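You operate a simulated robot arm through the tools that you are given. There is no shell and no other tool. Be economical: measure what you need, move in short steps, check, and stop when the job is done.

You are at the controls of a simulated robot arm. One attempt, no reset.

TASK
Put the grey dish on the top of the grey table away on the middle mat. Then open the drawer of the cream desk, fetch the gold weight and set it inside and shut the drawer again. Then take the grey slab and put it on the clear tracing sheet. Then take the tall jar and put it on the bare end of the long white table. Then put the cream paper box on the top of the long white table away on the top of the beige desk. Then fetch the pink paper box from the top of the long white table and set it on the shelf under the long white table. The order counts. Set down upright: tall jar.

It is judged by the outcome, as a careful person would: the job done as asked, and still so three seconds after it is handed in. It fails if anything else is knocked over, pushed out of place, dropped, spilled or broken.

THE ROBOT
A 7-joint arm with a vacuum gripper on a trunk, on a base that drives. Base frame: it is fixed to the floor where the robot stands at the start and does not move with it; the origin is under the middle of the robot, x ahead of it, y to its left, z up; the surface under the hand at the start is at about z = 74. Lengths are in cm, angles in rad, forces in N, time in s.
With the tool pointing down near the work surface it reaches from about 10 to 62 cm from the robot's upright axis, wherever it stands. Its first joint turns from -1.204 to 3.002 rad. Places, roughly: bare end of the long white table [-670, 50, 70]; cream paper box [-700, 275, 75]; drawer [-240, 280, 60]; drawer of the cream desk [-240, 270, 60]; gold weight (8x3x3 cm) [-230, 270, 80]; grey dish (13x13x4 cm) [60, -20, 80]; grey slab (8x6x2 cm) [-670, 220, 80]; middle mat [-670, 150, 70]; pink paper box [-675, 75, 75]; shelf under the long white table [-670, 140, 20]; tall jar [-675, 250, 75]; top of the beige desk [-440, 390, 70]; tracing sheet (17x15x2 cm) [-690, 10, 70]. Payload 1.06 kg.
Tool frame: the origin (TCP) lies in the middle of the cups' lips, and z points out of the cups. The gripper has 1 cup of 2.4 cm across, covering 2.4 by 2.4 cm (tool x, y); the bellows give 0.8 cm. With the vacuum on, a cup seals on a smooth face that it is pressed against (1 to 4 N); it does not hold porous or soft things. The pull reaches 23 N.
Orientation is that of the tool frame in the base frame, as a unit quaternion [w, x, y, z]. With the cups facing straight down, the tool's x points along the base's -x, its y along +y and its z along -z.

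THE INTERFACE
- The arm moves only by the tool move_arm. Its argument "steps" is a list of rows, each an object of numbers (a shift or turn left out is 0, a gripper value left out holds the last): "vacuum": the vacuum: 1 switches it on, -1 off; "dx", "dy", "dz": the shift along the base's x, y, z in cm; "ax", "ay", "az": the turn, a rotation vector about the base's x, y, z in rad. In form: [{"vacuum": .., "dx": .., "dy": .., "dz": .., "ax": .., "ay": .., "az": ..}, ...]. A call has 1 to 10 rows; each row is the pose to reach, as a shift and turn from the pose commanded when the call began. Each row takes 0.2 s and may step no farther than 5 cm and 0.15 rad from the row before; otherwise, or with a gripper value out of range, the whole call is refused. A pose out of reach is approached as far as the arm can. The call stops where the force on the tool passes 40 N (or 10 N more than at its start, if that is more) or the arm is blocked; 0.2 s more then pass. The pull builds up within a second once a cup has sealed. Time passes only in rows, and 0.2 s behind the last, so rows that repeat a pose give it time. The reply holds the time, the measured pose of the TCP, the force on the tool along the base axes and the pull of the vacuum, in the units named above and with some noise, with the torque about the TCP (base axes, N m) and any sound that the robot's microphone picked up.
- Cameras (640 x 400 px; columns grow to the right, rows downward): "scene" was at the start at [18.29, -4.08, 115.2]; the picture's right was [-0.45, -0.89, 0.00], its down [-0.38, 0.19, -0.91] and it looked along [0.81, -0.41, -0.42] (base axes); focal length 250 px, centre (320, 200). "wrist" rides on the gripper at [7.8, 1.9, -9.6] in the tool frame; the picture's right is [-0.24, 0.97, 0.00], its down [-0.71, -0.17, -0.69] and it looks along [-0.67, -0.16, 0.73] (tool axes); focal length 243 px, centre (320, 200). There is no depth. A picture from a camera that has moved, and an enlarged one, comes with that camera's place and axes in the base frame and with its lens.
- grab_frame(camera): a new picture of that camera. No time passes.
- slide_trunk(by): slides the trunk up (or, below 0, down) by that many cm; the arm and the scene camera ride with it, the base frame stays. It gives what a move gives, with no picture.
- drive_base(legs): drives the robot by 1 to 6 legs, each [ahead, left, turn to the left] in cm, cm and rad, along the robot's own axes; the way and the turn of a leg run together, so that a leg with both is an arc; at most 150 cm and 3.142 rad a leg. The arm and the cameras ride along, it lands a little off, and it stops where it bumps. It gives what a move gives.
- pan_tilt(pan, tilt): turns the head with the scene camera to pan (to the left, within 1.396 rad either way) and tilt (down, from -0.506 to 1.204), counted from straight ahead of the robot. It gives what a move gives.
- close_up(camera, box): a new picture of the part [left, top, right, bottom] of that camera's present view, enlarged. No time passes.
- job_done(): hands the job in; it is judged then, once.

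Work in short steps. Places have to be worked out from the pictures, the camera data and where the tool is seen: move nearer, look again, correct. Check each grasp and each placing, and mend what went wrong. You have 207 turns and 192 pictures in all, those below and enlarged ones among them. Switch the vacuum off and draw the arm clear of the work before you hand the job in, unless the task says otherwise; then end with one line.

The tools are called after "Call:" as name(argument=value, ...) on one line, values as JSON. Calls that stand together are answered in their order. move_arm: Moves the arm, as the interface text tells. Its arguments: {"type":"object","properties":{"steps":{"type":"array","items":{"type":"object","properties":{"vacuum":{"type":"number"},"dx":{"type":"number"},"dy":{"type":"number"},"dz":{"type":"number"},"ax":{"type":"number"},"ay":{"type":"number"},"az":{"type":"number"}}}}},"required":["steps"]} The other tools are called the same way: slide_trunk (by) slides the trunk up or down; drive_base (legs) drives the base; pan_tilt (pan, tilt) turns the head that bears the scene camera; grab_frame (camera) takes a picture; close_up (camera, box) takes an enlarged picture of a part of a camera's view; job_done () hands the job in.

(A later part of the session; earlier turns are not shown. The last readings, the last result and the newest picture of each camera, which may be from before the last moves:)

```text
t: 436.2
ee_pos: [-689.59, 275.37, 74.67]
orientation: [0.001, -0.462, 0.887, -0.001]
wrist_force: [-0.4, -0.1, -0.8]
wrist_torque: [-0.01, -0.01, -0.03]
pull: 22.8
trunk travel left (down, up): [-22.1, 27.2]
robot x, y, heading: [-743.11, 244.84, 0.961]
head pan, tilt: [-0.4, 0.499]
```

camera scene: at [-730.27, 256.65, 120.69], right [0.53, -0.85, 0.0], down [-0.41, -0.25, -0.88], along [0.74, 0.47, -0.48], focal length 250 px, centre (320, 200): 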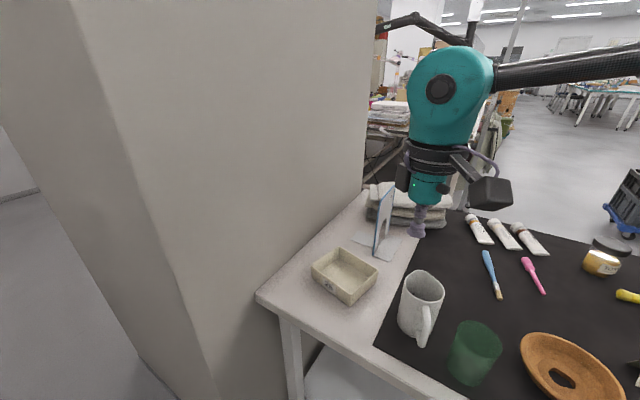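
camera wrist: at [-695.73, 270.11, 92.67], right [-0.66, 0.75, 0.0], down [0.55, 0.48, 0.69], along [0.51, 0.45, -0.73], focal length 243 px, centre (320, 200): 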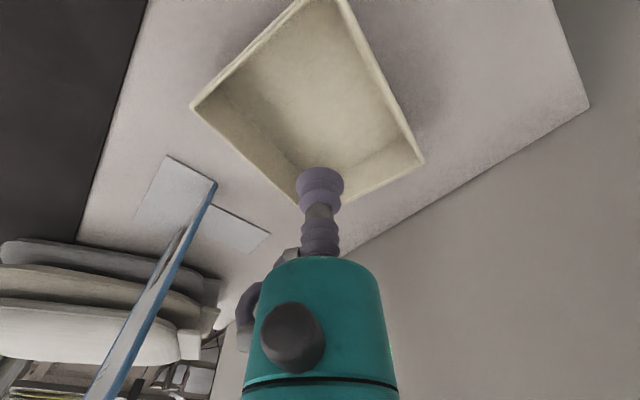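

Sealed. Lift.

Call:
move_arm(steps=[{"dz": 1}, {"dz": 4}, {"dz": 8}])

Call:
slide_trunk(by=16)

Call:
grab_frame(camera="scene")

```text
t: 437.0
ee_pos: [-689.51, 275.25, 82.49]
orientation: [0.0, -0.462, 0.887, 0.0]
wrist_force: [-0.2, -0.3, -0.2]
wrist_torque: [0.0, 0.01, 0.02]
pull: 23.2
trunk travel left (down, up): [-22.1, 27.2]
robot x, y, heading: [-743.19, 244.69, 0.957]
head pan, tilt: [-0.4, 0.499]
```

```text
t: 438.8
ee_pos: [-689.68, 275.49, 98.67]
orientation: [0.0, -0.462, 0.887, 0.001]
wrist_force: [0.0, -0.1, 0.1]
wrist_torque: [0.01, 0.01, 0.01]
pull: 22.5
trunk travel left (down, up): [-38.1, 11.2]
robot x, y, heading: [-743.09, 244.57, 0.959]
head pan, tilt: [-0.4, 0.499]
```

```text
63 pictures are left
camera scene: at [-730.6, 256.15, 122.83], right [0.53, -0.85, 0.0], down [-0.41, -0.25, -0.88], along [0.74, 0.47, -0.48], focal length 250 px, centre (320, 200)
```

scene: 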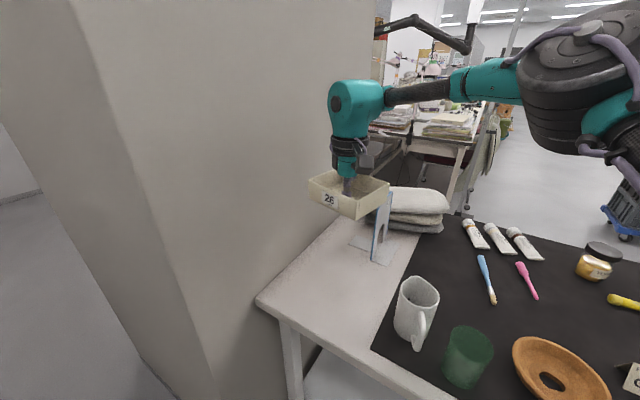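

Box held. I draw in the arm, back off, turn to +y and shift left to x≈-783 to pass the pillar.

Call:
move_arm(steps=[{"dx": -2.5, "dy": -3.8, "dz": 1}, {"dx": -5, "dy": -7.6, "dz": 2}, {"dx": -7.5, "dy": -11.4, "dz": 3}, {"dx": -9.8, "dy": -15.1, "dz": 3}])

Call:
drive_base(legs=[[-22, 0, 0], [0, 0, 0.611], [0, 28, 0]])

Call:
pan_tilt(pan=-0.3, tilt=0.3)

Call:
grab_frame(camera="scene")

```text
t: 439.8
ee_pos: [-699.62, 260.21, 101.6]
orientation: [0.001, -0.462, 0.887, 0.0]
wrist_force: [-0.5, -0.4, -0.1]
wrist_torque: [0.04, -0.01, 0.02]
pull: 23.5
trunk travel left (down, up): [-38.1, 11.2]
robot x, y, heading: [-742.86, 244.66, 0.961]
head pan, tilt: [-0.4, 0.499]
```

```text
t: 445.8
ee_pos: [-756.89, 264.69, 101.71]
orientation: [-0.001, 0.709, -0.705, 0.0]
wrist_force: [-0.5, 0.3, -0.5]
wrist_torque: [0.02, -0.03, 0.01]
pull: 23.2
trunk travel left (down, up): [-38.1, 11.2]
robot x, y, heading: [-783.45, 226.78, 1.569]
head pan, tilt: [-0.4, 0.499]
```

```text
t: 446.6
ee_pos: [-757.02, 264.57, 101.66]
orientation: [0.0, 0.709, -0.705, -0.001]
wrist_force: [0.3, -0.3, -0.2]
wrist_torque: [0.04, -0.03, 0.0]
pull: 23.1
trunk travel left (down, up): [-38.1, 11.2]
robot x, y, heading: [-783.15, 226.9, 1.575]
head pan, tilt: [-0.3, 0.3]
```

```text
62 pictures are left
camera scene: at [-780.74, 243.89, 124.67], right [0.96, -0.29, 0.0], down [-0.09, -0.28, -0.96], along [0.28, 0.91, -0.3], focal length 250 px, centre (320, 200)
```

scene: 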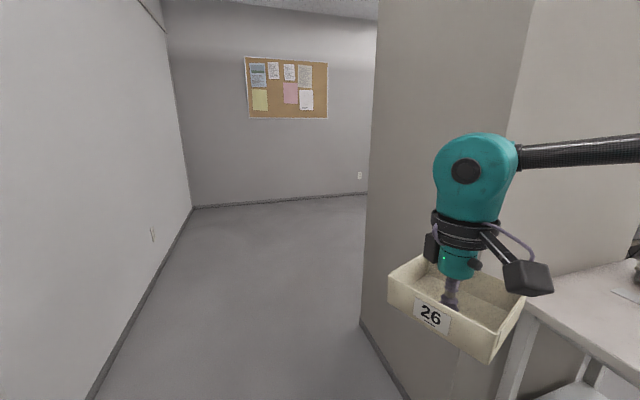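

Free passage. I drive up to y≈405 and turn to face +x.

Call:
drive_base(legs=[[145, 0, 0], [35, 0, 0], [0, 0, -1.571]])

Call:
pan_tilt(pan=0.1, tilt=0.3)

Call:
grab_frame(camera="scene")

```text
t: 459.4
ee_pos: [-744.26, 379.3, 101.71]
orientation: [0.001, 0.002, 1.0, 0.0]
wrist_force: [0.2, 0.0, 0.0]
wrist_torque: [0.02, 0.02, -0.02]
pull: 22.4
trunk travel left (down, up): [-38.1, 11.2]
robot x, y, heading: [-782.06, 405.87, -0.004]
head pan, tilt: [-0.3, 0.3]
```

```text
t: 460.3
ee_pos: [-744.21, 379.24, 101.62]
orientation: [0.0, 0.001, 1.0, 0.0]
wrist_force: [-0.7, 0.7, -1.2]
wrist_torque: [0.01, 0.01, 0.0]
pull: 23.1
trunk travel left (down, up): [-38.1, 11.2]
robot x, y, heading: [-782.29, 405.65, -0.003]
head pan, tilt: [0.099, 0.3]
```

```text
61 pictures are left
camera scene: at [-764.54, 406.85, 124.67], right [0.09, -1.0, 0.0], down [-0.29, -0.03, -0.96], along [0.95, 0.09, -0.3], focal length 250 px, centre (320, 200)
```

scene: 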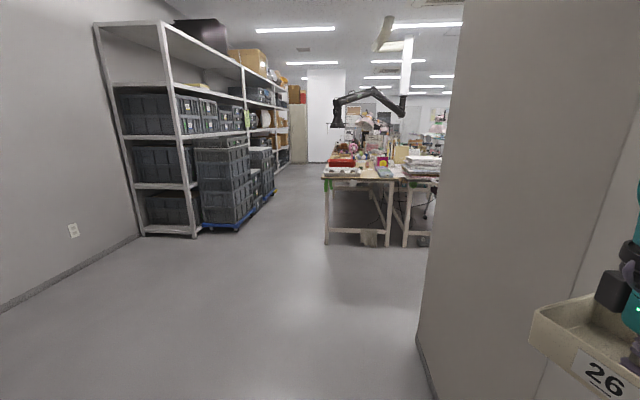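

The beige desk's near end is at x≈-520, y 357–419. I step left to y≈432 for pillar clearance and drive to x≈-600.

Call:
drive_base(legs=[[0, 26, 0], [110, 0, 0], [75, 0, 0]])

Call:
slide_trunk(by=11)

Call:
pan_tilt(pan=-0.25, tilt=0.35)

Call:
grab_frame(camera="scene")

```text
t: 472.1
ee_pos: [-559.23, 397.87, 101.63]
orientation: [0.0, 0.021, 1.0, 0.0]
wrist_force: [0.1, 0.1, -0.5]
wrist_torque: [-0.01, 0.01, -0.02]
pull: 22.7
trunk travel left (down, up): [-38.1, 11.2]
robot x, y, heading: [-595.94, 426.27, -0.045]
head pan, tilt: [0.099, 0.3]
```

```text
t: 473.5
ee_pos: [-559.15, 398.04, 112.52]
orientation: [0.0, 0.021, 1.0, -0.001]
wrist_force: [1.0, 0.2, -0.3]
wrist_torque: [0.0, 0.02, -0.04]
pull: 23.1
trunk travel left (down, up): [-49.1, 0.2]
robot x, y, heading: [-596.04, 426.36, -0.04]
head pan, tilt: [0.099, 0.3]
```

```text
t: 474.3
ee_pos: [-559.25, 398.03, 112.58]
orientation: [0.0, 0.021, 1.0, 0.0]
wrist_force: [0.5, -0.5, 0.4]
wrist_torque: [0.0, -0.04, -0.01]
pull: 22.5
trunk travel left (down, up): [-49.1, 0.2]
robot x, y, heading: [-595.93, 425.81, -0.046]
head pan, tilt: [-0.25, 0.351]
```

```text
60 pictures are left
camera scene: at [-586.89, 423.43, 136.49], right [-0.29, -0.96, 0.0], down [-0.33, 0.1, -0.94], along [0.9, -0.27, -0.34], focal length 250 px, centre (320, 200)
```

scene: 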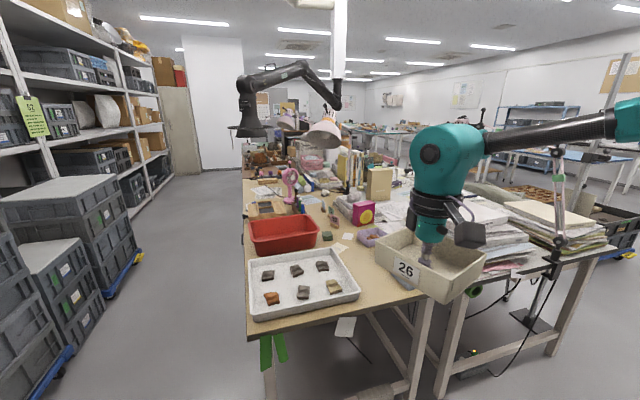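

I look through the wrist camera at the desk's near right area.

Call:
grab_frame(camera="wrist")

```text
59 pictures are left
camera wrist: at [-567.04, 400.19, 122.15], right [0.27, 0.96, 0.0], down [0.7, -0.2, 0.69], along [0.66, -0.19, -0.73], focal length 243 px, centre (320, 200)
```

wrist: 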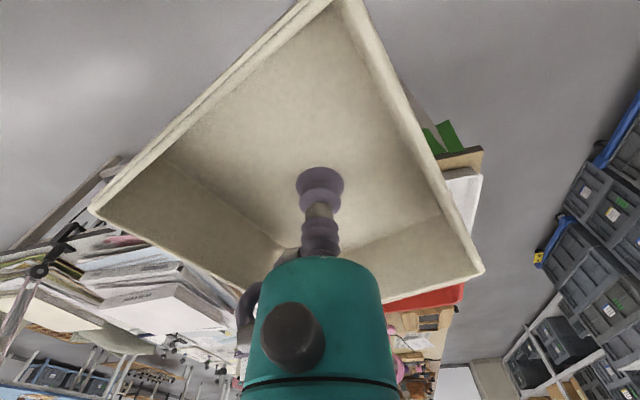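

Call:
move_arm(steps=[{"dx": -4, "dy": -2}, {"dx": -8, "dy": -5}, {"dx": -12, "dy": -8}, {"dx": -16, "dy": -11}, {"dx": -18, "dy": -15}])

Call:
pan_tilt(pan=-0.3, tilt=0.55)

Call:
grab_frame(camera="scene")

```text
t: 475.5
ee_pos: [-577.22, 383.13, 112.43]
orientation: [-0.003, 0.021, 1.0, 0.002]
wrist_force: [1.1, 0.0, 0.4]
wrist_torque: [-0.01, -0.01, 0.02]
pull: 23.5
out of reach, approached as far as the arm can: row 5
trunk travel left (down, up): [-49.1, 0.2]
robot x, y, heading: [-596.06, 426.22, -0.043]
head pan, tilt: [-0.25, 0.351]
```

```text
t: 476.3
ee_pos: [-577.28, 383.38, 112.33]
orientation: [-0.004, 0.024, 1.0, 0.002]
wrist_force: [-0.1, -0.6, -0.4]
wrist_torque: [0.0, -0.01, -0.01]
pull: 23.6
trunk travel left (down, up): [-49.1, 0.2]
robot x, y, heading: [-596.21, 426.16, -0.044]
head pan, tilt: [-0.3, 0.55]
```

```text
58 pictures are left
camera scene: at [-587.35, 423.07, 134.67], right [-0.34, -0.94, 0.0], down [-0.49, 0.17, -0.85], along [0.8, -0.29, -0.52], focal length 250 px, centre (320, 200)
```

scene: 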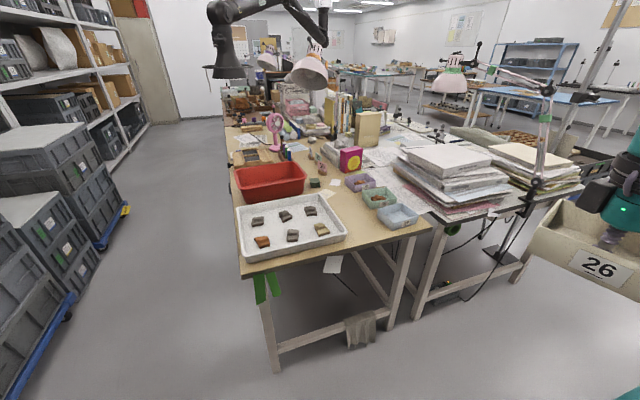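

There is a free strip about 19 cm wide (y 370–389) between the tray and the small bowls; I'll set the box at (-512, 379.5). I restore the arm and drive up.

Call:
move_arm(steps=[{"dx": 2, "dy": 3}, {"dx": 6, "dy": 6}, {"dx": 10, "dy": 9}, {"dx": 14, "dy": 12}, {"dx": 18, "dy": 15}])

Call:
drive_base(legs=[[29.5, -17.5, 0], [0, 0, 0.044]])

Call:
slide_trunk(by=-22)

Call:
grab_frame(camera="scene")

```text
t: 477.5
ee_pos: [-559.28, 398.41, 112.6]
orientation: [0.001, 0.021, 1.0, -0.001]
wrist_force: [0.3, 0.2, -1.1]
wrist_torque: [-0.01, -0.02, -0.01]
pull: 22.8
trunk travel left (down, up): [-49.1, 0.2]
robot x, y, heading: [-595.63, 426.04, -0.042]
head pan, tilt: [-0.3, 0.55]
```

```text
t: 480.1
ee_pos: [-529.57, 381.06, 112.61]
orientation: [0.001, -0.001, 1.0, 0.0]
wrist_force: [-0.5, 0.1, -0.8]
wrist_torque: [0.02, 0.0, -0.01]
pull: 23.0
trunk travel left (down, up): [-49.1, 0.2]
robot x, y, heading: [-567.38, 407.01, 0.005]
head pan, tilt: [-0.3, 0.55]
```

```text
t: 482.4
ee_pos: [-529.49, 380.99, 90.72]
orientation: [0.001, -0.002, 1.0, 0.0]
wrist_force: [0.8, 0.2, -0.7]
wrist_torque: [0.0, 0.02, -0.01]
pull: 22.9
trunk travel left (down, up): [-27.1, 22.2]
robot x, y, heading: [-567.35, 407.21, 0.002]
head pan, tilt: [-0.3, 0.55]
```

```text
57 pictures are left
camera scene: at [-547.94, 404.54, 111.37], right [-0.29, -0.96, 0.0], down [-0.5, 0.15, -0.85], along [0.82, -0.25, -0.52], focal length 250 px, centre (320, 200)
```

scene: 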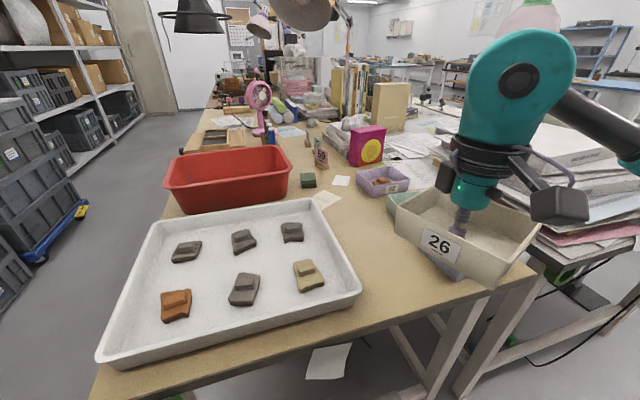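

Gap confirmed: tray edge y≈390.5, bowls ≈370. I extend to (-509.5, 380) and lower to z≈80.

Call:
move_arm(steps=[{"dx": 4.5, "dy": -0.2}, {"dx": 9, "dy": -0.4}, {"dx": 13.5, "dy": -0.6}, {"dx": 18, "dy": -0.8}, {"dx": 20, "dy": -1}, {"dx": 20, "dy": -1, "dz": -4}, {"dx": 20, "dy": -1, "dz": -8}, {"dx": 20, "dy": -1, "dz": -10.5}])

Call:
grab_frame(camera="scene")

Call:
grab_frame(camera="wrist")

```text
t: 484.2
ee_pos: [-509.17, 379.99, 80.26]
orientation: [0.0, -0.001, 1.0, 0.0]
wrist_force: [0.1, 0.3, -0.2]
wrist_torque: [0.01, 0.03, -0.03]
pull: 23.0
trunk travel left (down, up): [-27.1, 22.2]
robot x, y, heading: [-567.21, 407.4, 0.002]
head pan, tilt: [-0.3, 0.55]
```

```text
56 pictures are left
camera scene: at [-547.93, 404.53, 111.37], right [-0.29, -0.96, 0.0], down [-0.5, 0.15, -0.85], along [0.81, -0.25, -0.52], focal length 250 px, centre (320, 200)
```

scene: 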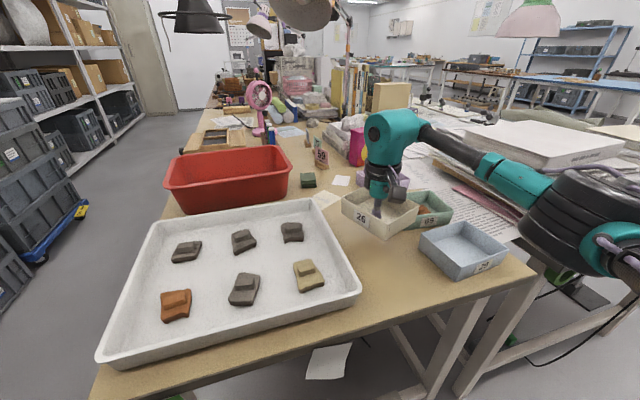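

```text
55 pictures are left
camera wrist: at [-517.08, 381.95, 89.66], right [0.23, 0.97, 0.0], down [0.71, -0.17, 0.69], along [0.67, -0.16, -0.73], focal length 243 px, centre (320, 200)
```

wrist: 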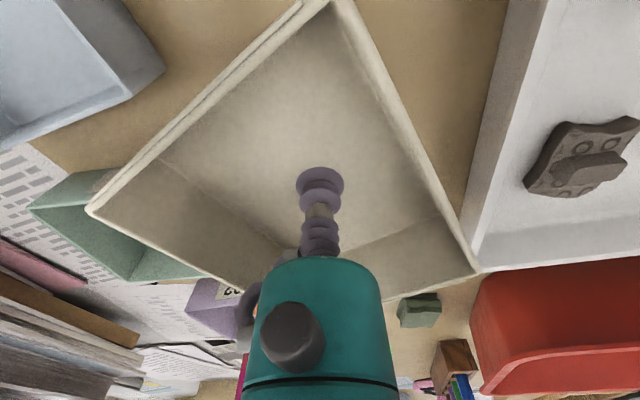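

Clearances are ~3.5 cm both sides. I lower the box.

Call:
move_arm(steps=[{"dz": -2}, {"dz": -4}, {"dz": -4.8}, {"dz": -5.2}])

Call:
move_arm(steps=[{"dz": -0.2}, {"dz": -0.4}])

```text
t: 485.2
ee_pos: [-509.4, 380.07, 74.84]
orientation: [0.0, -0.001, 1.0, 0.001]
wrist_force: [-0.8, -0.3, 1.1]
wrist_torque: [0.03, -0.01, -0.02]
pull: 23.4
trunk travel left (down, up): [-27.1, 22.2]
robot x, y, heading: [-567.04, 407.55, 0.005]
head pan, tilt: [-0.3, 0.55]
```

```text
t: 485.8
ee_pos: [-509.39, 379.9, 74.58]
orientation: [-0.001, -0.002, 1.0, 0.0]
wrist_force: [-0.5, 0.1, -0.1]
wrist_torque: [0.0, -0.01, -0.01]
pull: 23.0
trunk travel left (down, up): [-27.1, 22.2]
robot x, y, heading: [-567.26, 406.91, 0.002]
head pan, tilt: [-0.3, 0.55]
```

Call:
move_arm(steps=[{"dz": -0.2}, {"dz": -0.4}])

```text
t: 486.4
ee_pos: [-509.47, 380.08, 74.39]
orientation: [0.002, -0.001, 1.0, 0.0]
wrist_force: [1.8, -1.1, 9.1]
wrist_torque: [-0.03, 0.04, 0.02]
pull: 23.0
trunk travel left (down, up): [-27.1, 22.2]
robot x, y, heading: [-567.41, 406.86, 0.003]
head pan, tilt: [-0.3, 0.55]
```

On the desk. Release and rise straight.

Call:
move_arm(steps=[{"dz": 0.2, "vacuum": -1}, {"dz": 0.2}, {"dz": 0.2}, {"dz": 0.3}, {"dz": 2}, {"dz": 6}, {"dz": 10}, {"dz": 14}, {"dz": 16, "dx": -4}, {"dz": 16, "dx": -9}])

Call:
grab_frame(camera="scene")

```text
t: 488.6
ee_pos: [-518.59, 380.21, 90.0]
orientation: [0.001, -0.001, 1.0, 0.0]
wrist_force: [-0.7, -1.0, -0.1]
wrist_torque: [0.0, 0.02, 0.01]
pull: 0.2
trunk travel left (down, up): [-27.1, 22.2]
robot x, y, heading: [-567.28, 406.98, 0.002]
head pan, tilt: [-0.3, 0.55]
```

```text
54 pictures are left
camera scene: at [-547.96, 404.53, 111.38], right [-0.29, -0.96, 0.0], down [-0.5, 0.15, -0.85], along [0.82, -0.25, -0.52], focal length 250 px, centre (320, 200)
```

scene: 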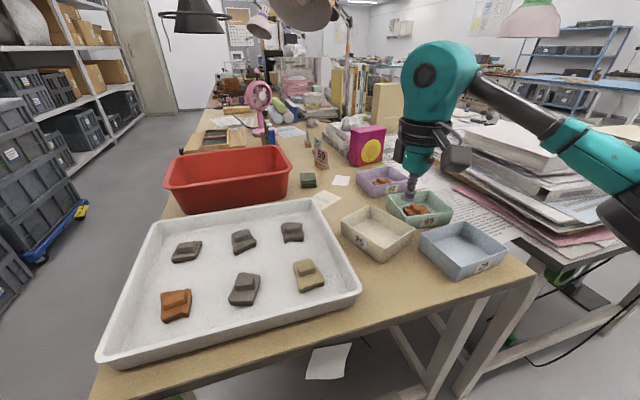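

The cream box stands free between tray and bowls. Before fetching the pink box I must learn how low the arm can go for the shelf (z≈20): I back off to free floor and test.

Call:
drive_base(legs=[[-70, 0, 0]])

Call:
slide_trunk(by=-27)

Call:
move_arm(steps=[{"dz": -5}, {"dz": -10}, {"dz": -15}, {"dz": -20}, {"dz": -25}, {"dz": -30}, {"dz": -35}, {"dz": -40}])

```text
t: 492.4
ee_pos: [-587.18, 380.08, 90.01]
orientation: [0.002, -0.003, 1.0, -0.001]
wrist_force: [-0.4, 0.7, 0.2]
wrist_torque: [0.0, 0.01, 0.03]
pull: 0.1
trunk travel left (down, up): [-27.1, 22.2]
robot x, y, heading: [-635.99, 406.67, 0.001]
head pan, tilt: [-0.3, 0.55]
```

```text
t: 495.2
ee_pos: [-587.23, 380.08, 62.97]
orientation: [0.001, -0.003, 1.0, 0.001]
wrist_force: [0.2, -0.1, 0.0]
wrist_torque: [0.05, -0.01, -0.01]
pull: 0.0
trunk travel left (down, up): [-0.1, 49.2]
robot x, y, heading: [-635.73, 406.76, 0.007]
head pan, tilt: [-0.3, 0.55]
```

```text
t: 497.0
ee_pos: [-587.28, 380.13, 23.04]
orientation: [0.0, -0.004, 1.0, -0.001]
wrist_force: [0.0, -0.6, 0.4]
wrist_torque: [-0.01, 0.0, 0.01]
pull: 0.0
trunk travel left (down, up): [-0.1, 49.2]
robot x, y, heading: [-636.25, 406.73, 0.003]
head pan, tilt: [-0.3, 0.55]
```

It reaches z 23 easily. I look at the arm's shape in this pose to judge clearance under the table.

Call:
pan_tilt(pan=-0.7, tilt=0.8)

Call:
grab_frame(camera="scene")

```text
t: 497.8
ee_pos: [-587.22, 380.33, 23.07]
orientation: [0.0, -0.002, 1.0, 0.0]
wrist_force: [-0.1, -0.3, 0.5]
wrist_torque: [-0.03, 0.0, 0.01]
pull: 0.2
trunk travel left (down, up): [-0.1, 49.2]
robot x, y, heading: [-636.13, 406.88, 0.003]
head pan, tilt: [-0.7, 0.799]
```

```text
53 pictures are left
camera scene: at [-610.99, 401.83, 81.64], right [-0.64, -0.77, 0.0], down [-0.55, 0.46, -0.7], along [0.54, -0.45, -0.72], focal length 250 px, centre (320, 200)
```

scene: 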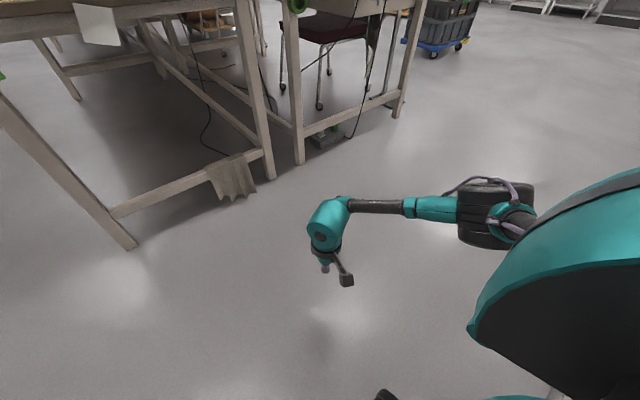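

The forearm runs off to the side, so reaching under the tabletop should work. I raise and fold the arm, and strafe back down the corridor, facing +x, to y≈111.

Call:
move_arm(steps=[{"dz": 5}, {"dz": 10}, {"dz": 15}, {"dz": 20}, {"dz": 25}, {"dz": 30}, {"dz": 35}, {"dz": 40, "dx": -2}, {"dz": 40, "dx": -6}, {"dz": 40, "dx": -10}])

Call:
slide_trunk(by=33)

Call:
drive_base(legs=[[0, 24, 0], [-140, 0, 0], [-8, 0, 0], [0, -148, 0], [0, -148, 0], [0, -22, 0]])

Call:
pan_tilt(pan=-0.35, tilt=0.6)

Call:
grab_frame(camera="scene")

```text
refused: row 8 steps farther than a row can; nothing moved
```

```text
t: 501.1
ee_pos: [-587.2, 380.1, 55.93]
orientation: [-0.001, -0.003, 1.0, 0.0]
wrist_force: [0.7, -0.4, -0.5]
wrist_torque: [-0.02, 0.0, 0.03]
pull: 0.0
trunk travel left (down, up): [-33.1, 16.2]
robot x, y, heading: [-636.14, 406.88, 0.01]
head pan, tilt: [-0.7, 0.799]
```

```text
t: 538.5
ee_pos: [-733.9, 86.1, 56.04]
orientation: [0.001, 0.005, 1.0, 0.0]
wrist_force: [0.1, -0.2, 0.0]
wrist_torque: [-0.03, 0.0, -0.01]
pull: 0.1
trunk travel left (down, up): [-33.1, 16.2]
robot x, y, heading: [-782.26, 113.69, -0.016]
head pan, tilt: [-0.7, 0.799]
```

```text
t: 539.3
ee_pos: [-733.95, 86.07, 55.92]
orientation: [0.001, 0.005, 1.0, 0.0]
wrist_force: [-1.5, 0.8, -0.4]
wrist_torque: [0.0, 0.0, -0.03]
pull: 0.1
trunk travel left (down, up): [-33.1, 16.2]
robot x, y, heading: [-782.31, 113.6, -0.008]
head pan, tilt: [-0.351, 0.6]
```

```text
52 pictures are left
camera scene: at [-764.64, 110.33, 116.73], right [-0.35, -0.94, 0.0], down [-0.53, 0.2, -0.82], along [0.77, -0.29, -0.57], focal length 250 px, centre (320, 200)
```

scene: 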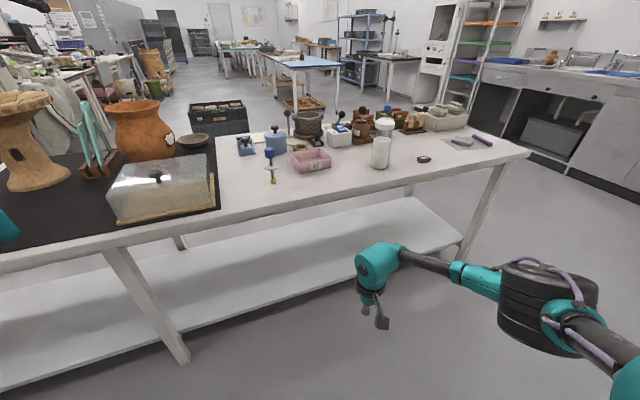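

The strafe went cleanly. To keep the forearm away from the jar I approach the pink box with heading -0.25 from (-733, 124); first raise the hand to z≈92.

Call:
move_arm(steps=[{"dz": 5}, {"dz": 10}, {"dz": 15}, {"dz": 20}, {"dz": 25}, {"dz": 30}, {"dz": 34}, {"dz": 38}])

Call:
drive_base(legs=[[49, 10, 0], [0, 0, -0.24]])

Call:
pan_tilt(pan=-0.35, tilt=0.7)

Call:
grab_frame(camera="scene")

Call:
grab_frame(camera="wrist")

```text
t: 541.1
ee_pos: [-734.04, 86.04, 94.15]
orientation: [0.001, 0.006, 1.0, 0.001]
wrist_force: [0.0, 0.4, -1.0]
wrist_torque: [-0.02, 0.0, 0.0]
pull: 0.0
trunk travel left (down, up): [-33.1, 16.2]
robot x, y, heading: [-782.32, 113.97, -0.01]
head pan, tilt: [-0.351, 0.6]
```

```text
t: 544.9
ee_pos: [-692.81, 84.81, 94.09]
orientation: [0.001, 0.123, 0.992, 0.0]
wrist_force: [-0.3, -0.7, -0.2]
wrist_torque: [-0.02, -0.04, -0.02]
pull: 0.0
trunk travel left (down, up): [-33.1, 16.2]
robot x, y, heading: [-733.46, 122.61, -0.25]
head pan, tilt: [-0.351, 0.6]
```

```text
t: 545.5
ee_pos: [-692.83, 84.68, 94.06]
orientation: [0.0, 0.123, 0.992, 0.0]
wrist_force: [-0.1, -0.3, 0.0]
wrist_torque: [-0.03, -0.03, 0.02]
pull: 0.1
trunk travel left (down, up): [-33.1, 16.2]
robot x, y, heading: [-733.34, 122.41, -0.253]
head pan, tilt: [-0.351, 0.7]
```

```text
51 pictures are left
camera scene: at [-717.13, 115.76, 115.88], right [-0.56, -0.83, 0.0], down [-0.53, 0.36, -0.77], along [0.63, -0.43, -0.64], focal length 250 px, centre (320, 200)
```

scene: 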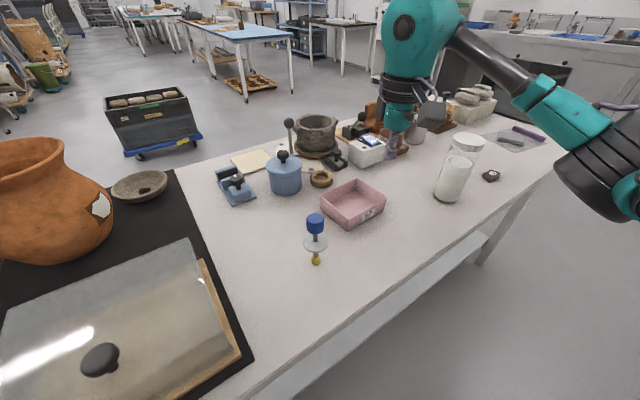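

```text
50 pictures are left
camera wrist: at [-699.98, 88.55, 103.55], right [0.47, 0.88, 0.0], down [0.64, -0.34, 0.69], along [0.61, -0.32, -0.73], focal length 243 px, centre (320, 200)
```

wrist: 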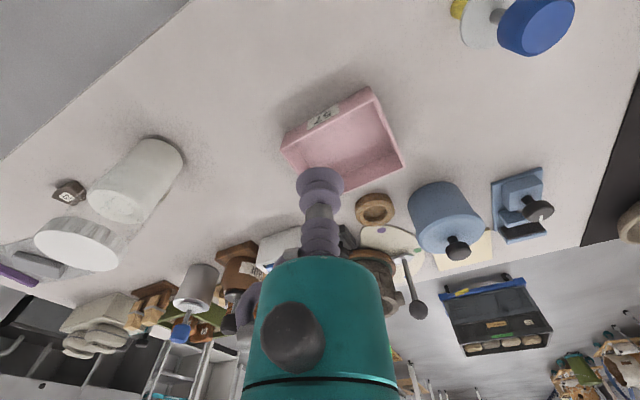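

Pink box floor centre: (-683.7, 83.8). I move above it and down to z≈78.

Call:
move_arm(steps=[{"dx": 4.5, "dy": -0.5}, {"dx": 9.1, "dy": -1}, {"dx": 9.1, "dy": -1, "dz": -4.5}, {"dx": 9.1, "dy": -1, "dz": -9}, {"dx": 9.1, "dy": -1, "dz": -12}])

Call:
grab_frame(camera="wrist")

Call:
grab_frame(camera="scene")

```text
t: 546.8
ee_pos: [-683.59, 83.57, 81.94]
orientation: [0.001, 0.124, 0.992, -0.001]
wrist_force: [-0.2, -0.5, -0.3]
wrist_torque: [0.0, 0.01, 0.02]
pull: 0.1
trunk travel left (down, up): [-33.1, 16.2]
robot x, y, heading: [-732.87, 122.93, -0.245]
head pan, tilt: [-0.351, 0.7]
```

```text
49 pictures are left
camera wrist: at [-690.86, 87.34, 91.46], right [0.47, 0.88, 0.0], down [0.64, -0.34, 0.69], along [0.61, -0.32, -0.73], focal length 243 px, centre (320, 200)
```

wrist: 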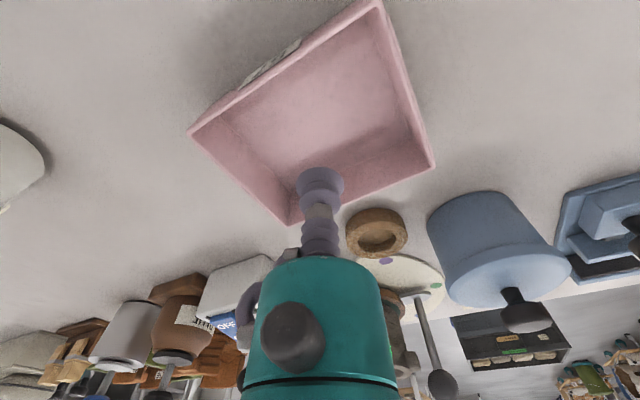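

```text
48 pictures are left
camera scene: at [-717.13, 115.75, 115.87], right [-0.56, -0.83, 0.0], down [-0.53, 0.36, -0.76], along [0.63, -0.43, -0.64], focal length 250 px, centre (320, 200)
```

scene: 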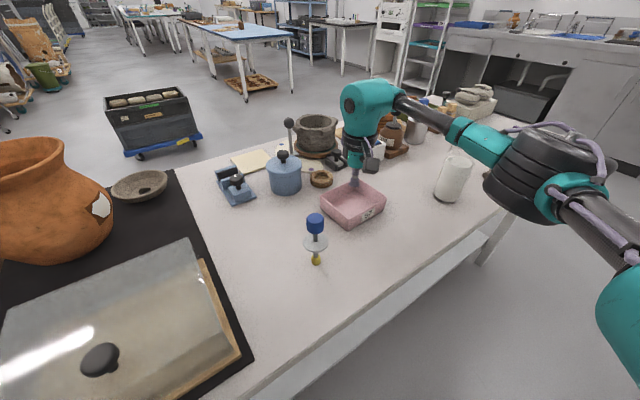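

The elbow comes within ~3 cm of the jar here. I raise the hand again and rotate the robot further clockwise about the box for more clearance.

Call:
move_arm(steps=[{"dz": 5}, {"dz": 10}])

Call:
drive_base(legs=[[2.8, 9.2, 0], [0, 0, -0.17]])

Call:
grab_frame(camera="scene")

```text
t: 547.4
ee_pos: [-683.66, 83.67, 91.95]
orientation: [0.0, 0.124, 0.992, -0.001]
wrist_force: [-0.2, 0.2, -0.2]
wrist_torque: [0.04, 0.0, -0.01]
pull: 0.1
trunk travel left (down, up): [-33.1, 16.2]
robot x, y, heading: [-733.19, 122.57, -0.253]
head pan, tilt: [-0.351, 0.7]
```

```text
t: 549.5
ee_pos: [-685.86, 84.56, 91.92]
orientation: [0.001, 0.206, 0.978, -0.001]
wrist_force: [0.2, -0.4, 0.2]
wrist_torque: [0.02, 0.02, -0.02]
pull: 0.0
trunk travel left (down, up): [-33.1, 16.2]
robot x, y, heading: [-728.58, 131.17, -0.416]
head pan, tilt: [-0.351, 0.7]
```

```text
47 pictures are left
camera scene: at [-713.53, 121.63, 115.87], right [-0.69, -0.72, 0.0], down [-0.46, 0.45, -0.77], along [0.55, -0.53, -0.64], focal length 250 px, centre (320, 200)
```

scene: 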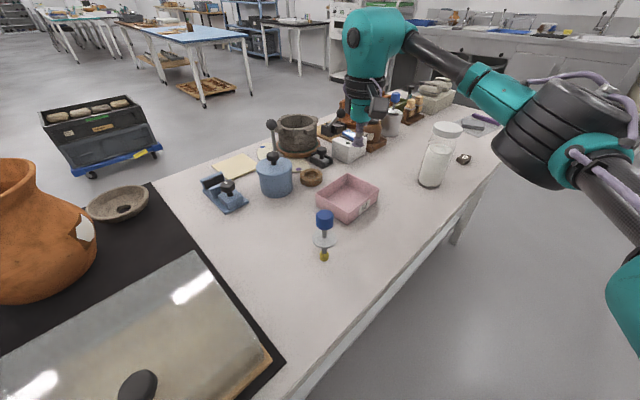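

Better: the jar is clear of the arm. I move over the box centre and lower.

Call:
move_arm(steps=[{"dx": 2.2, "dy": -0.8}, {"dx": 2.2, "dy": -0.8, "dz": -5}, {"dx": 2.2, "dy": -0.8, "dz": -10}, {"dx": 2.2, "dy": -0.8, "dz": -14}, {"dx": 2.2, "dy": -0.8, "dz": -15.5, "vacuum": 1}])

Call:
grab_frame(camera="scene")

```text
t: 550.7
ee_pos: [-683.94, 83.78, 76.32]
orientation: [0.001, 0.206, 0.979, 0.0]
wrist_force: [-0.1, -0.6, -0.6]
wrist_torque: [0.03, -0.01, 0.02]
pull: 0.0
trunk travel left (down, up): [-33.1, 16.2]
robot x, y, heading: [-728.12, 131.25, -0.414]
head pan, tilt: [-0.351, 0.7]
```

```text
46 pictures are left
camera scene: at [-713.52, 121.62, 115.87], right [-0.69, -0.72, 0.0], down [-0.46, 0.45, -0.76], along [0.55, -0.53, -0.64], focal length 250 px, centre (320, 200)
```

scene: 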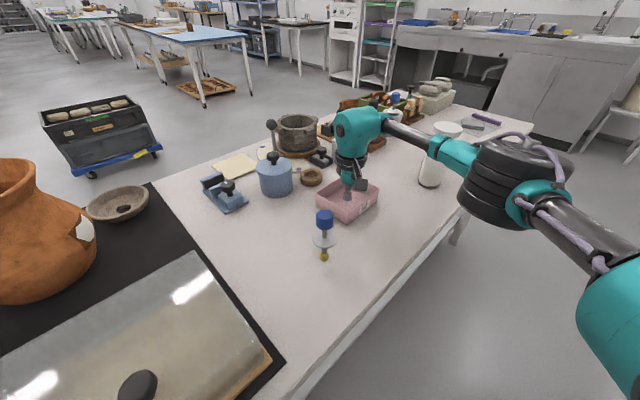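

Call:
move_arm(steps=[{"dz": -0.5}, {"dz": -1.0}, {"dz": -1.4}, {"dz": -1.7}, {"dz": -1.7}])

```text
t: 551.9
ee_pos: [-683.85, 83.63, 74.75]
orientation: [0.001, 0.206, 0.979, 0.0]
wrist_force: [0.4, -0.1, 0.2]
wrist_torque: [-0.02, 0.0, 0.0]
pull: 22.9
trunk travel left (down, up): [-33.1, 16.2]
robot x, y, heading: [-728.16, 131.35, -0.417]
head pan, tilt: [-0.351, 0.7]
```

Sealed on the box floor. Lift and look.

Call:
move_arm(steps=[{"dz": 1}, {"dz": 4}, {"dz": 9}, {"dz": 14}, {"dz": 18}])

Call:
grab_frame(camera="scene")

```text
t: 553.1
ee_pos: [-683.75, 83.71, 92.44]
orientation: [0.0, 0.206, 0.979, 0.0]
wrist_force: [0.3, 1.0, 0.0]
wrist_torque: [0.01, 0.0, 0.02]
pull: 23.3
trunk travel left (down, up): [-33.1, 16.2]
robot x, y, heading: [-728.01, 131.43, -0.416]
head pan, tilt: [-0.351, 0.7]
```

```text
45 pictures are left
camera scene: at [-713.53, 121.64, 115.87], right [-0.69, -0.72, 0.0], down [-0.46, 0.45, -0.77], along [0.55, -0.53, -0.64], focal length 250 px, centre (320, 200)
```

scene: 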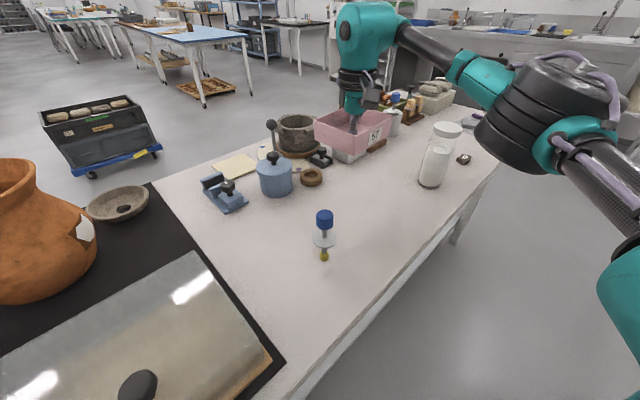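

Held. I back off, square to +x, and shift to (-771, 122) with the hand drawn to 49 cm ahead.

Call:
drive_base(legs=[[-47, 0, 0], [0, 0, 0.416]])

Call:
move_arm(steps=[{"dx": -4}, {"dx": -8}, {"dx": -11, "dy": -1}])

Call:
drive_base(legs=[[0, -28, 0]])

Call:
pan_tilt(pan=-0.4, tilt=0.6)

Call:
grab_frame(camera="scene")

```text
t: 557.2
ee_pos: [-711.56, 124.9, 92.55]
orientation: [0.001, -0.001, 1.0, 0.0]
wrist_force: [0.4, 0.4, -0.4]
wrist_torque: [0.01, 0.03, -0.01]
pull: 22.8
trunk travel left (down, up): [-33.1, 16.2]
robot x, y, heading: [-771.8, 150.43, -0.002]
head pan, tilt: [-0.351, 0.7]
```

```text
t: 558.0
ee_pos: [-722.44, 123.62, 92.57]
orientation: [0.0, 0.0, 1.0, 0.0]
wrist_force: [0.0, 0.4, -0.1]
wrist_torque: [0.03, -0.01, 0.02]
pull: 22.6
trunk travel left (down, up): [-33.1, 16.2]
robot x, y, heading: [-771.64, 150.67, 0.006]
head pan, tilt: [-0.351, 0.7]
```

```text
t: 561.1
ee_pos: [-722.35, 95.47, 92.61]
orientation: [0.001, 0.0, 1.0, 0.0]
wrist_force: [-0.6, 0.4, -1.3]
wrist_torque: [0.0, -0.02, 0.01]
pull: 22.4
trunk travel left (down, up): [-33.1, 16.2]
robot x, y, heading: [-771.46, 121.8, -0.001]
head pan, tilt: [-0.351, 0.7]
```

```text
t: 561.7
ee_pos: [-722.38, 95.37, 92.62]
orientation: [0.002, -0.001, 1.0, 0.0]
wrist_force: [0.0, -0.4, -0.5]
wrist_torque: [0.02, 0.02, -0.02]
pull: 22.8
trunk travel left (down, up): [-33.1, 16.2]
robot x, y, heading: [-771.32, 122.08, 0.002]
head pan, tilt: [-0.4, 0.6]
```

```text
44 pictures are left
camera scene: at [-753.93, 118.56, 116.73], right [-0.39, -0.92, 0.0], down [-0.52, 0.22, -0.82], along [0.76, -0.32, -0.57], focal length 250 px, centre (320, 200)
```

scene: 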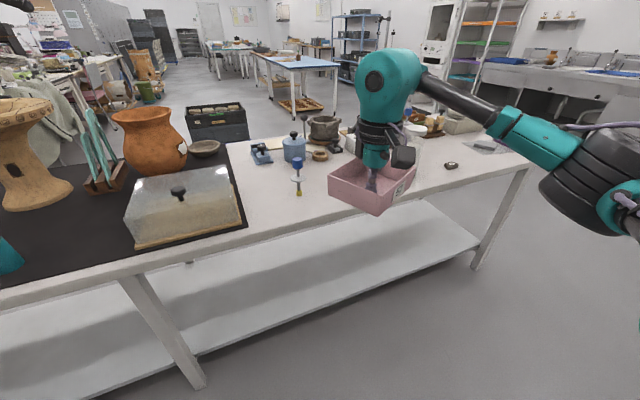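

I lower the trunk fully, then the arm to z≈32, behind the table edge.

Call:
slide_trunk(by=-33)

Call:
move_arm(steps=[{"dz": -5}, {"dz": -10}, {"dz": -15}, {"dz": -20}, {"dz": -25}, {"dz": -28}])

Call:
pan_tilt(pan=-0.5, tilt=0.6)

Call:
grab_frame(camera="scene")

Call:
grab_frame(camera="wrist")

```text
t: 565.0
ee_pos: [-722.36, 95.44, 59.68]
orientation: [0.001, -0.001, 1.0, 0.0]
wrist_force: [0.0, -0.6, 0.7]
wrist_torque: [0.01, -0.02, -0.01]
pull: 22.7
trunk travel left (down, up): [-0.1, 49.2]
robot x, y, heading: [-771.32, 122.17, 0.003]
head pan, tilt: [-0.4, 0.6]
```

```text
t: 566.4
ee_pos: [-722.08, 95.33, 31.51]
orientation: [0.001, -0.001, 1.0, 0.0]
wrist_force: [0.2, 0.4, -0.8]
wrist_torque: [0.01, 0.0, -0.02]
pull: 23.0
trunk travel left (down, up): [-0.1, 49.2]
robot x, y, heading: [-771.63, 121.88, 0.003]
head pan, tilt: [-0.4, 0.6]
```

```text
t: 567.0
ee_pos: [-722.17, 95.32, 31.64]
orientation: [0.0, -0.001, 1.0, 0.0]
wrist_force: [0.0, -1.0, -0.1]
wrist_torque: [-0.01, 0.02, 0.0]
pull: 22.8
trunk travel left (down, up): [-0.1, 49.2]
robot x, y, heading: [-771.17, 121.53, 0.002]
head pan, tilt: [-0.499, 0.6]
```

```text
43 pictures are left
camera scene: at [-744.94, 117.77, 83.32], right [-0.48, -0.88, 0.0], down [-0.5, 0.27, -0.83], along [0.72, -0.39, -0.56], focal length 250 px, centre (320, 200)
```

scene: 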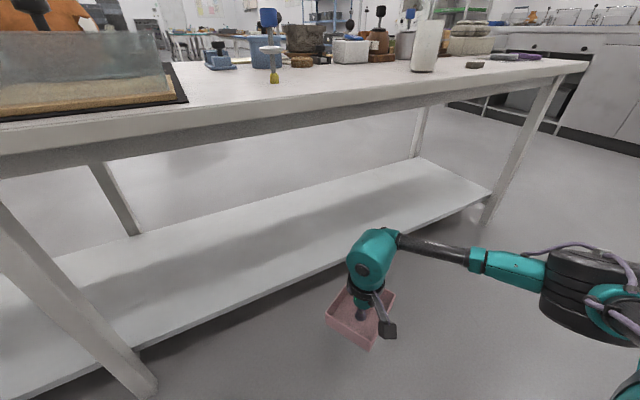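

```text
42 pictures are left
camera wrist: at [-730.01, 97.28, 41.16], right [0.23, 0.97, 0.0], down [0.71, -0.17, 0.69], along [0.67, -0.16, -0.73], focal length 243 px, centre (320, 200)
```

wrist: 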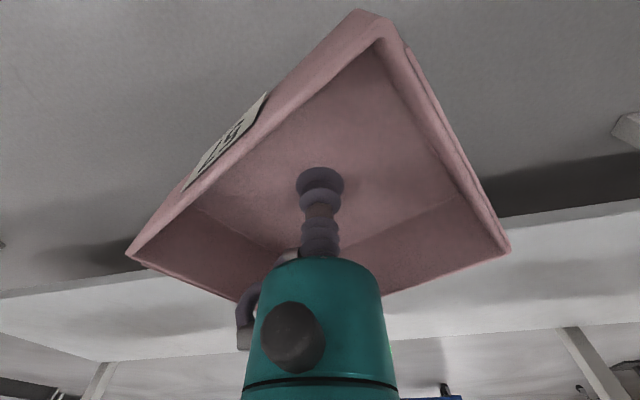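

Good clearance: shelf at z≈18–20 with its edge at x≈-699, apron bottom ≈69. I drive ahead 33 under the table.

Call:
drive_base(legs=[[33, 0, 0]])

Call:
grab_frame(camera="scene")

Call:
grab_frame(camera="wrist")

```text
t: 569.2
ee_pos: [-689.19, 95.48, 31.68]
orientation: [0.001, -0.002, 1.0, 0.0]
wrist_force: [0.1, 0.0, -0.1]
wrist_torque: [0.02, 0.03, 0.0]
pull: 22.8
trunk travel left (down, up): [-0.1, 49.2]
robot x, y, heading: [-738.36, 122.08, 0.004]
head pan, tilt: [-0.499, 0.6]
```

```text
41 pictures are left
camera scene: at [-712.06, 117.9, 83.32], right [-0.48, -0.88, 0.0], down [-0.5, 0.27, -0.83], along [0.73, -0.39, -0.56], focal length 250 px, centre (320, 200)
```

scene: 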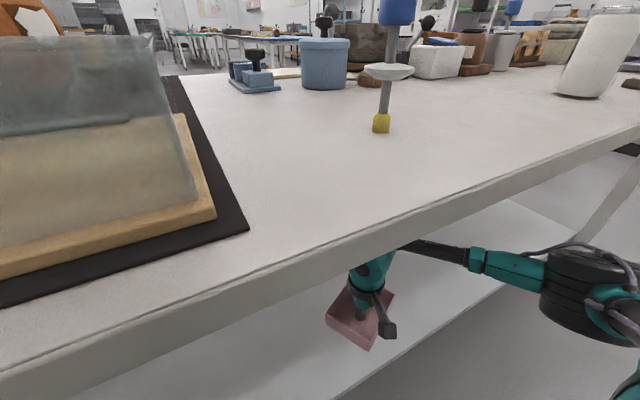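

```text
40 pictures are left
camera wrist: at [-697.08, 97.44, 41.14], right [0.23, 0.97, 0.0], down [0.71, -0.17, 0.69], along [0.67, -0.16, -0.73], focal length 243 px, centre (320, 200)
```

wrist: 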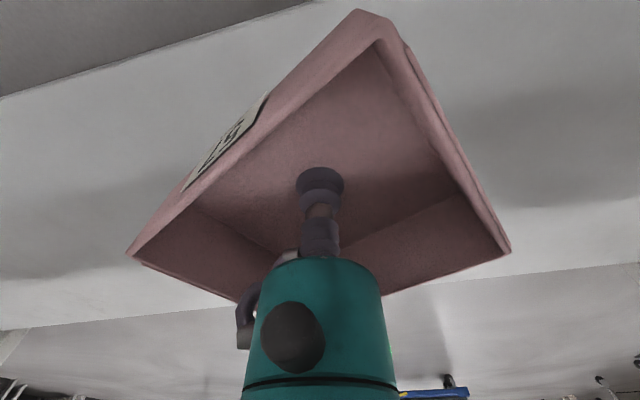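

The box's near corner is close to the shelf edge (x≈-695), so I go 5 cm further in with the arm, then lower.

Call:
move_arm(steps=[{"dx": 2.5}, {"dx": 5}, {"dx": 5, "dz": -4}, {"dx": 5, "dz": -8}, {"dx": 5, "dz": -9.5}])

Call:
grab_frame(camera="wrist")

Call:
grab_frame(camera="scene")

```text
t: 570.4
ee_pos: [-684.38, 95.48, 22.05]
orientation: [0.001, -0.002, 1.0, 0.0]
wrist_force: [-0.3, 0.7, -0.9]
wrist_torque: [-0.01, 0.03, -0.03]
pull: 22.8
trunk travel left (down, up): [-0.1, 49.2]
robot x, y, heading: [-738.82, 122.04, 0.002]
head pan, tilt: [-0.499, 0.6]
```

```text
39 pictures are left
camera wrist: at [-692.21, 97.37, 31.54], right [0.23, 0.97, 0.0], down [0.71, -0.17, 0.69], along [0.67, -0.16, -0.73], focal length 243 px, centre (320, 200)
```

wrist: 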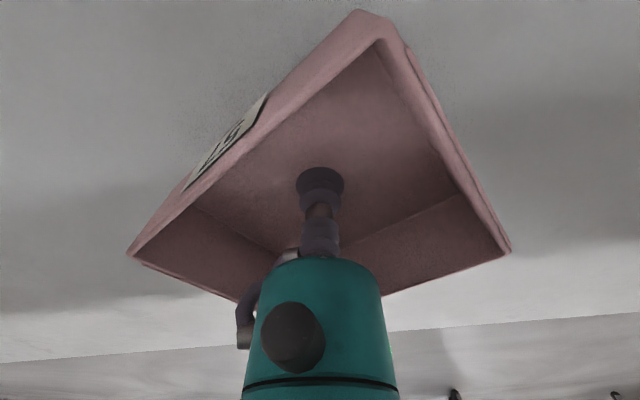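

```text
38 pictures are left
camera scene: at [-712.06, 117.9, 83.32], right [-0.48, -0.88, 0.0], down [-0.5, 0.27, -0.83], along [0.73, -0.39, -0.56], focal length 250 px, centre (320, 200)
```

scene: 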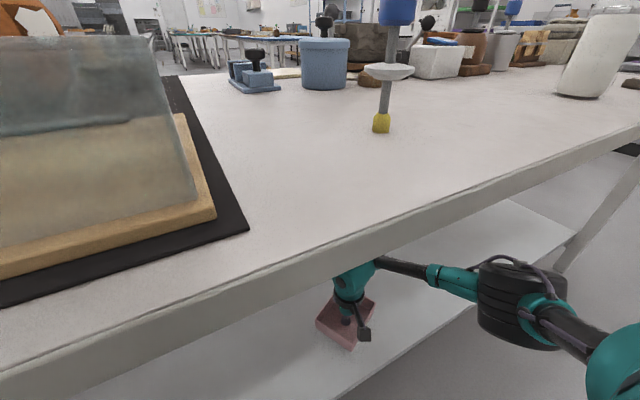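

Call:
move_arm(steps=[{"dz": -0.4}, {"dz": -0.8}, {"dz": -1.2}, {"dz": -1.6}])

```text
t: 571.4
ee_pos: [-684.32, 95.47, 20.43]
orientation: [0.002, -0.001, 1.0, 0.0]
wrist_force: [-0.2, -0.2, -1.0]
wrist_torque: [-0.01, 0.03, 0.03]
pull: 22.9
trunk travel left (down, up): [-0.1, 49.2]
robot x, y, heading: [-738.6, 122.12, 0.009]
head pan, tilt: [-0.499, 0.6]
```

Call:
move_arm(steps=[{"dz": -0.4}, {"dz": -0.8}, {"dz": -1.2}])

Call:
grab_frame(camera="wrist")

```text
t: 572.2
ee_pos: [-684.24, 95.47, 19.36]
orientation: [0.001, -0.001, 1.0, 0.0]
wrist_force: [-0.9, 0.5, 0.0]
wrist_torque: [0.05, -0.02, 0.02]
pull: 23.4
trunk travel left (down, up): [-0.1, 49.2]
robot x, y, heading: [-738.85, 121.88, 0.003]
head pan, tilt: [-0.499, 0.6]
```

```text
37 pictures are left
camera wrist: at [-692.11, 97.45, 28.88], right [0.23, 0.97, 0.0], down [0.71, -0.17, 0.69], along [0.67, -0.16, -0.73], focal length 243 px, centre (320, 200)
```

wrist: 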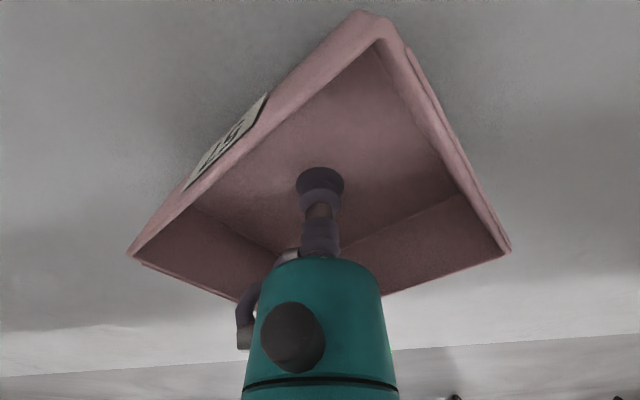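

Not yet down; continue in small steps.

Call:
move_arm(steps=[{"dz": -0.4}, {"dz": -0.8}, {"dz": -1.2}])

```text
t: 573.0
ee_pos: [-684.25, 95.64, 18.11]
orientation: [0.001, -0.002, 1.0, 0.0]
wrist_force: [0.0, 0.9, -0.9]
wrist_torque: [-0.04, -0.01, -0.01]
pull: 22.7
trunk travel left (down, up): [-0.1, 49.2]
robot x, y, heading: [-738.58, 121.82, 0.008]
head pan, tilt: [-0.499, 0.6]
```

Call:
move_arm(steps=[{"dz": -0.4}, {"dz": -0.8}, {"dz": -1.2}])

Call:
grab_frame(camera="scene")

```text
t: 573.8
ee_pos: [-684.19, 95.45, 17.02]
orientation: [0.001, -0.002, 1.0, -0.001]
wrist_force: [-8.9, -0.1, 19.8]
wrist_torque: [0.01, -0.09, -0.15]
pull: 22.1
trunk travel left (down, up): [-0.1, 49.2]
robot x, y, heading: [-738.66, 121.6, 0.005]
head pan, tilt: [-0.499, 0.6]
```

```text
36 pictures are left
camera scene: at [-712.18, 117.94, 83.36], right [-0.48, -0.88, 0.0], down [-0.5, 0.27, -0.83], along [0.73, -0.39, -0.56], focal length 250 px, centre (320, 200)
```

scene: 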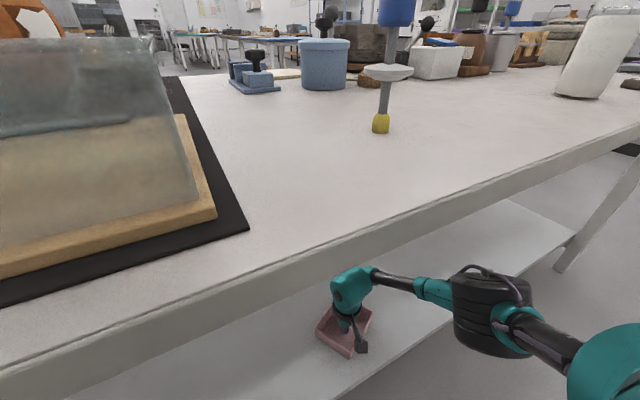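

On the shelf (z≈17). I ease up, release and rise.

Call:
move_arm(steps=[{"dz": 0.4}, {"dz": 0.4, "vacuum": -1}, {"dz": 0.4}, {"dz": 0.4}, {"dz": 1}, {"dz": 4}, {"dz": 8}, {"dz": 12}])

Call:
grab_frame(camera="wrist")

```text
t: 575.6
ee_pos: [-684.41, 95.5, 29.02]
orientation: [0.0, -0.002, 1.0, 0.0]
wrist_force: [-0.7, 0.0, 0.8]
wrist_torque: [-0.03, -0.01, -0.02]
pull: 0.0
trunk travel left (down, up): [-0.1, 49.2]
robot x, y, heading: [-738.1, 122.12, 0.006]
head pan, tilt: [-0.499, 0.6]
```

```text
35 pictures are left
camera wrist: at [-692.17, 97.41, 38.45], right [0.23, 0.97, 0.0], down [0.71, -0.17, 0.69], along [0.67, -0.16, -0.73], focal length 243 px, centre (320, 200)
```

wrist: 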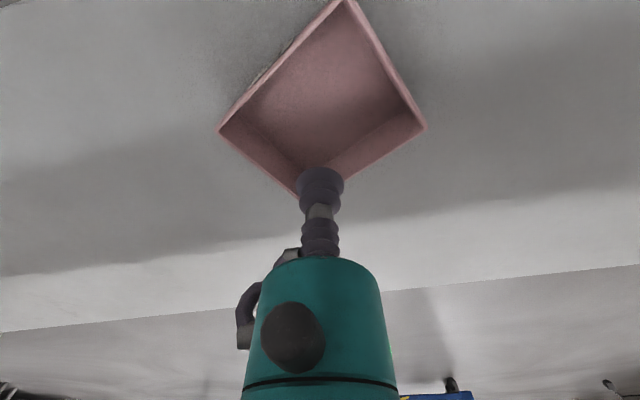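

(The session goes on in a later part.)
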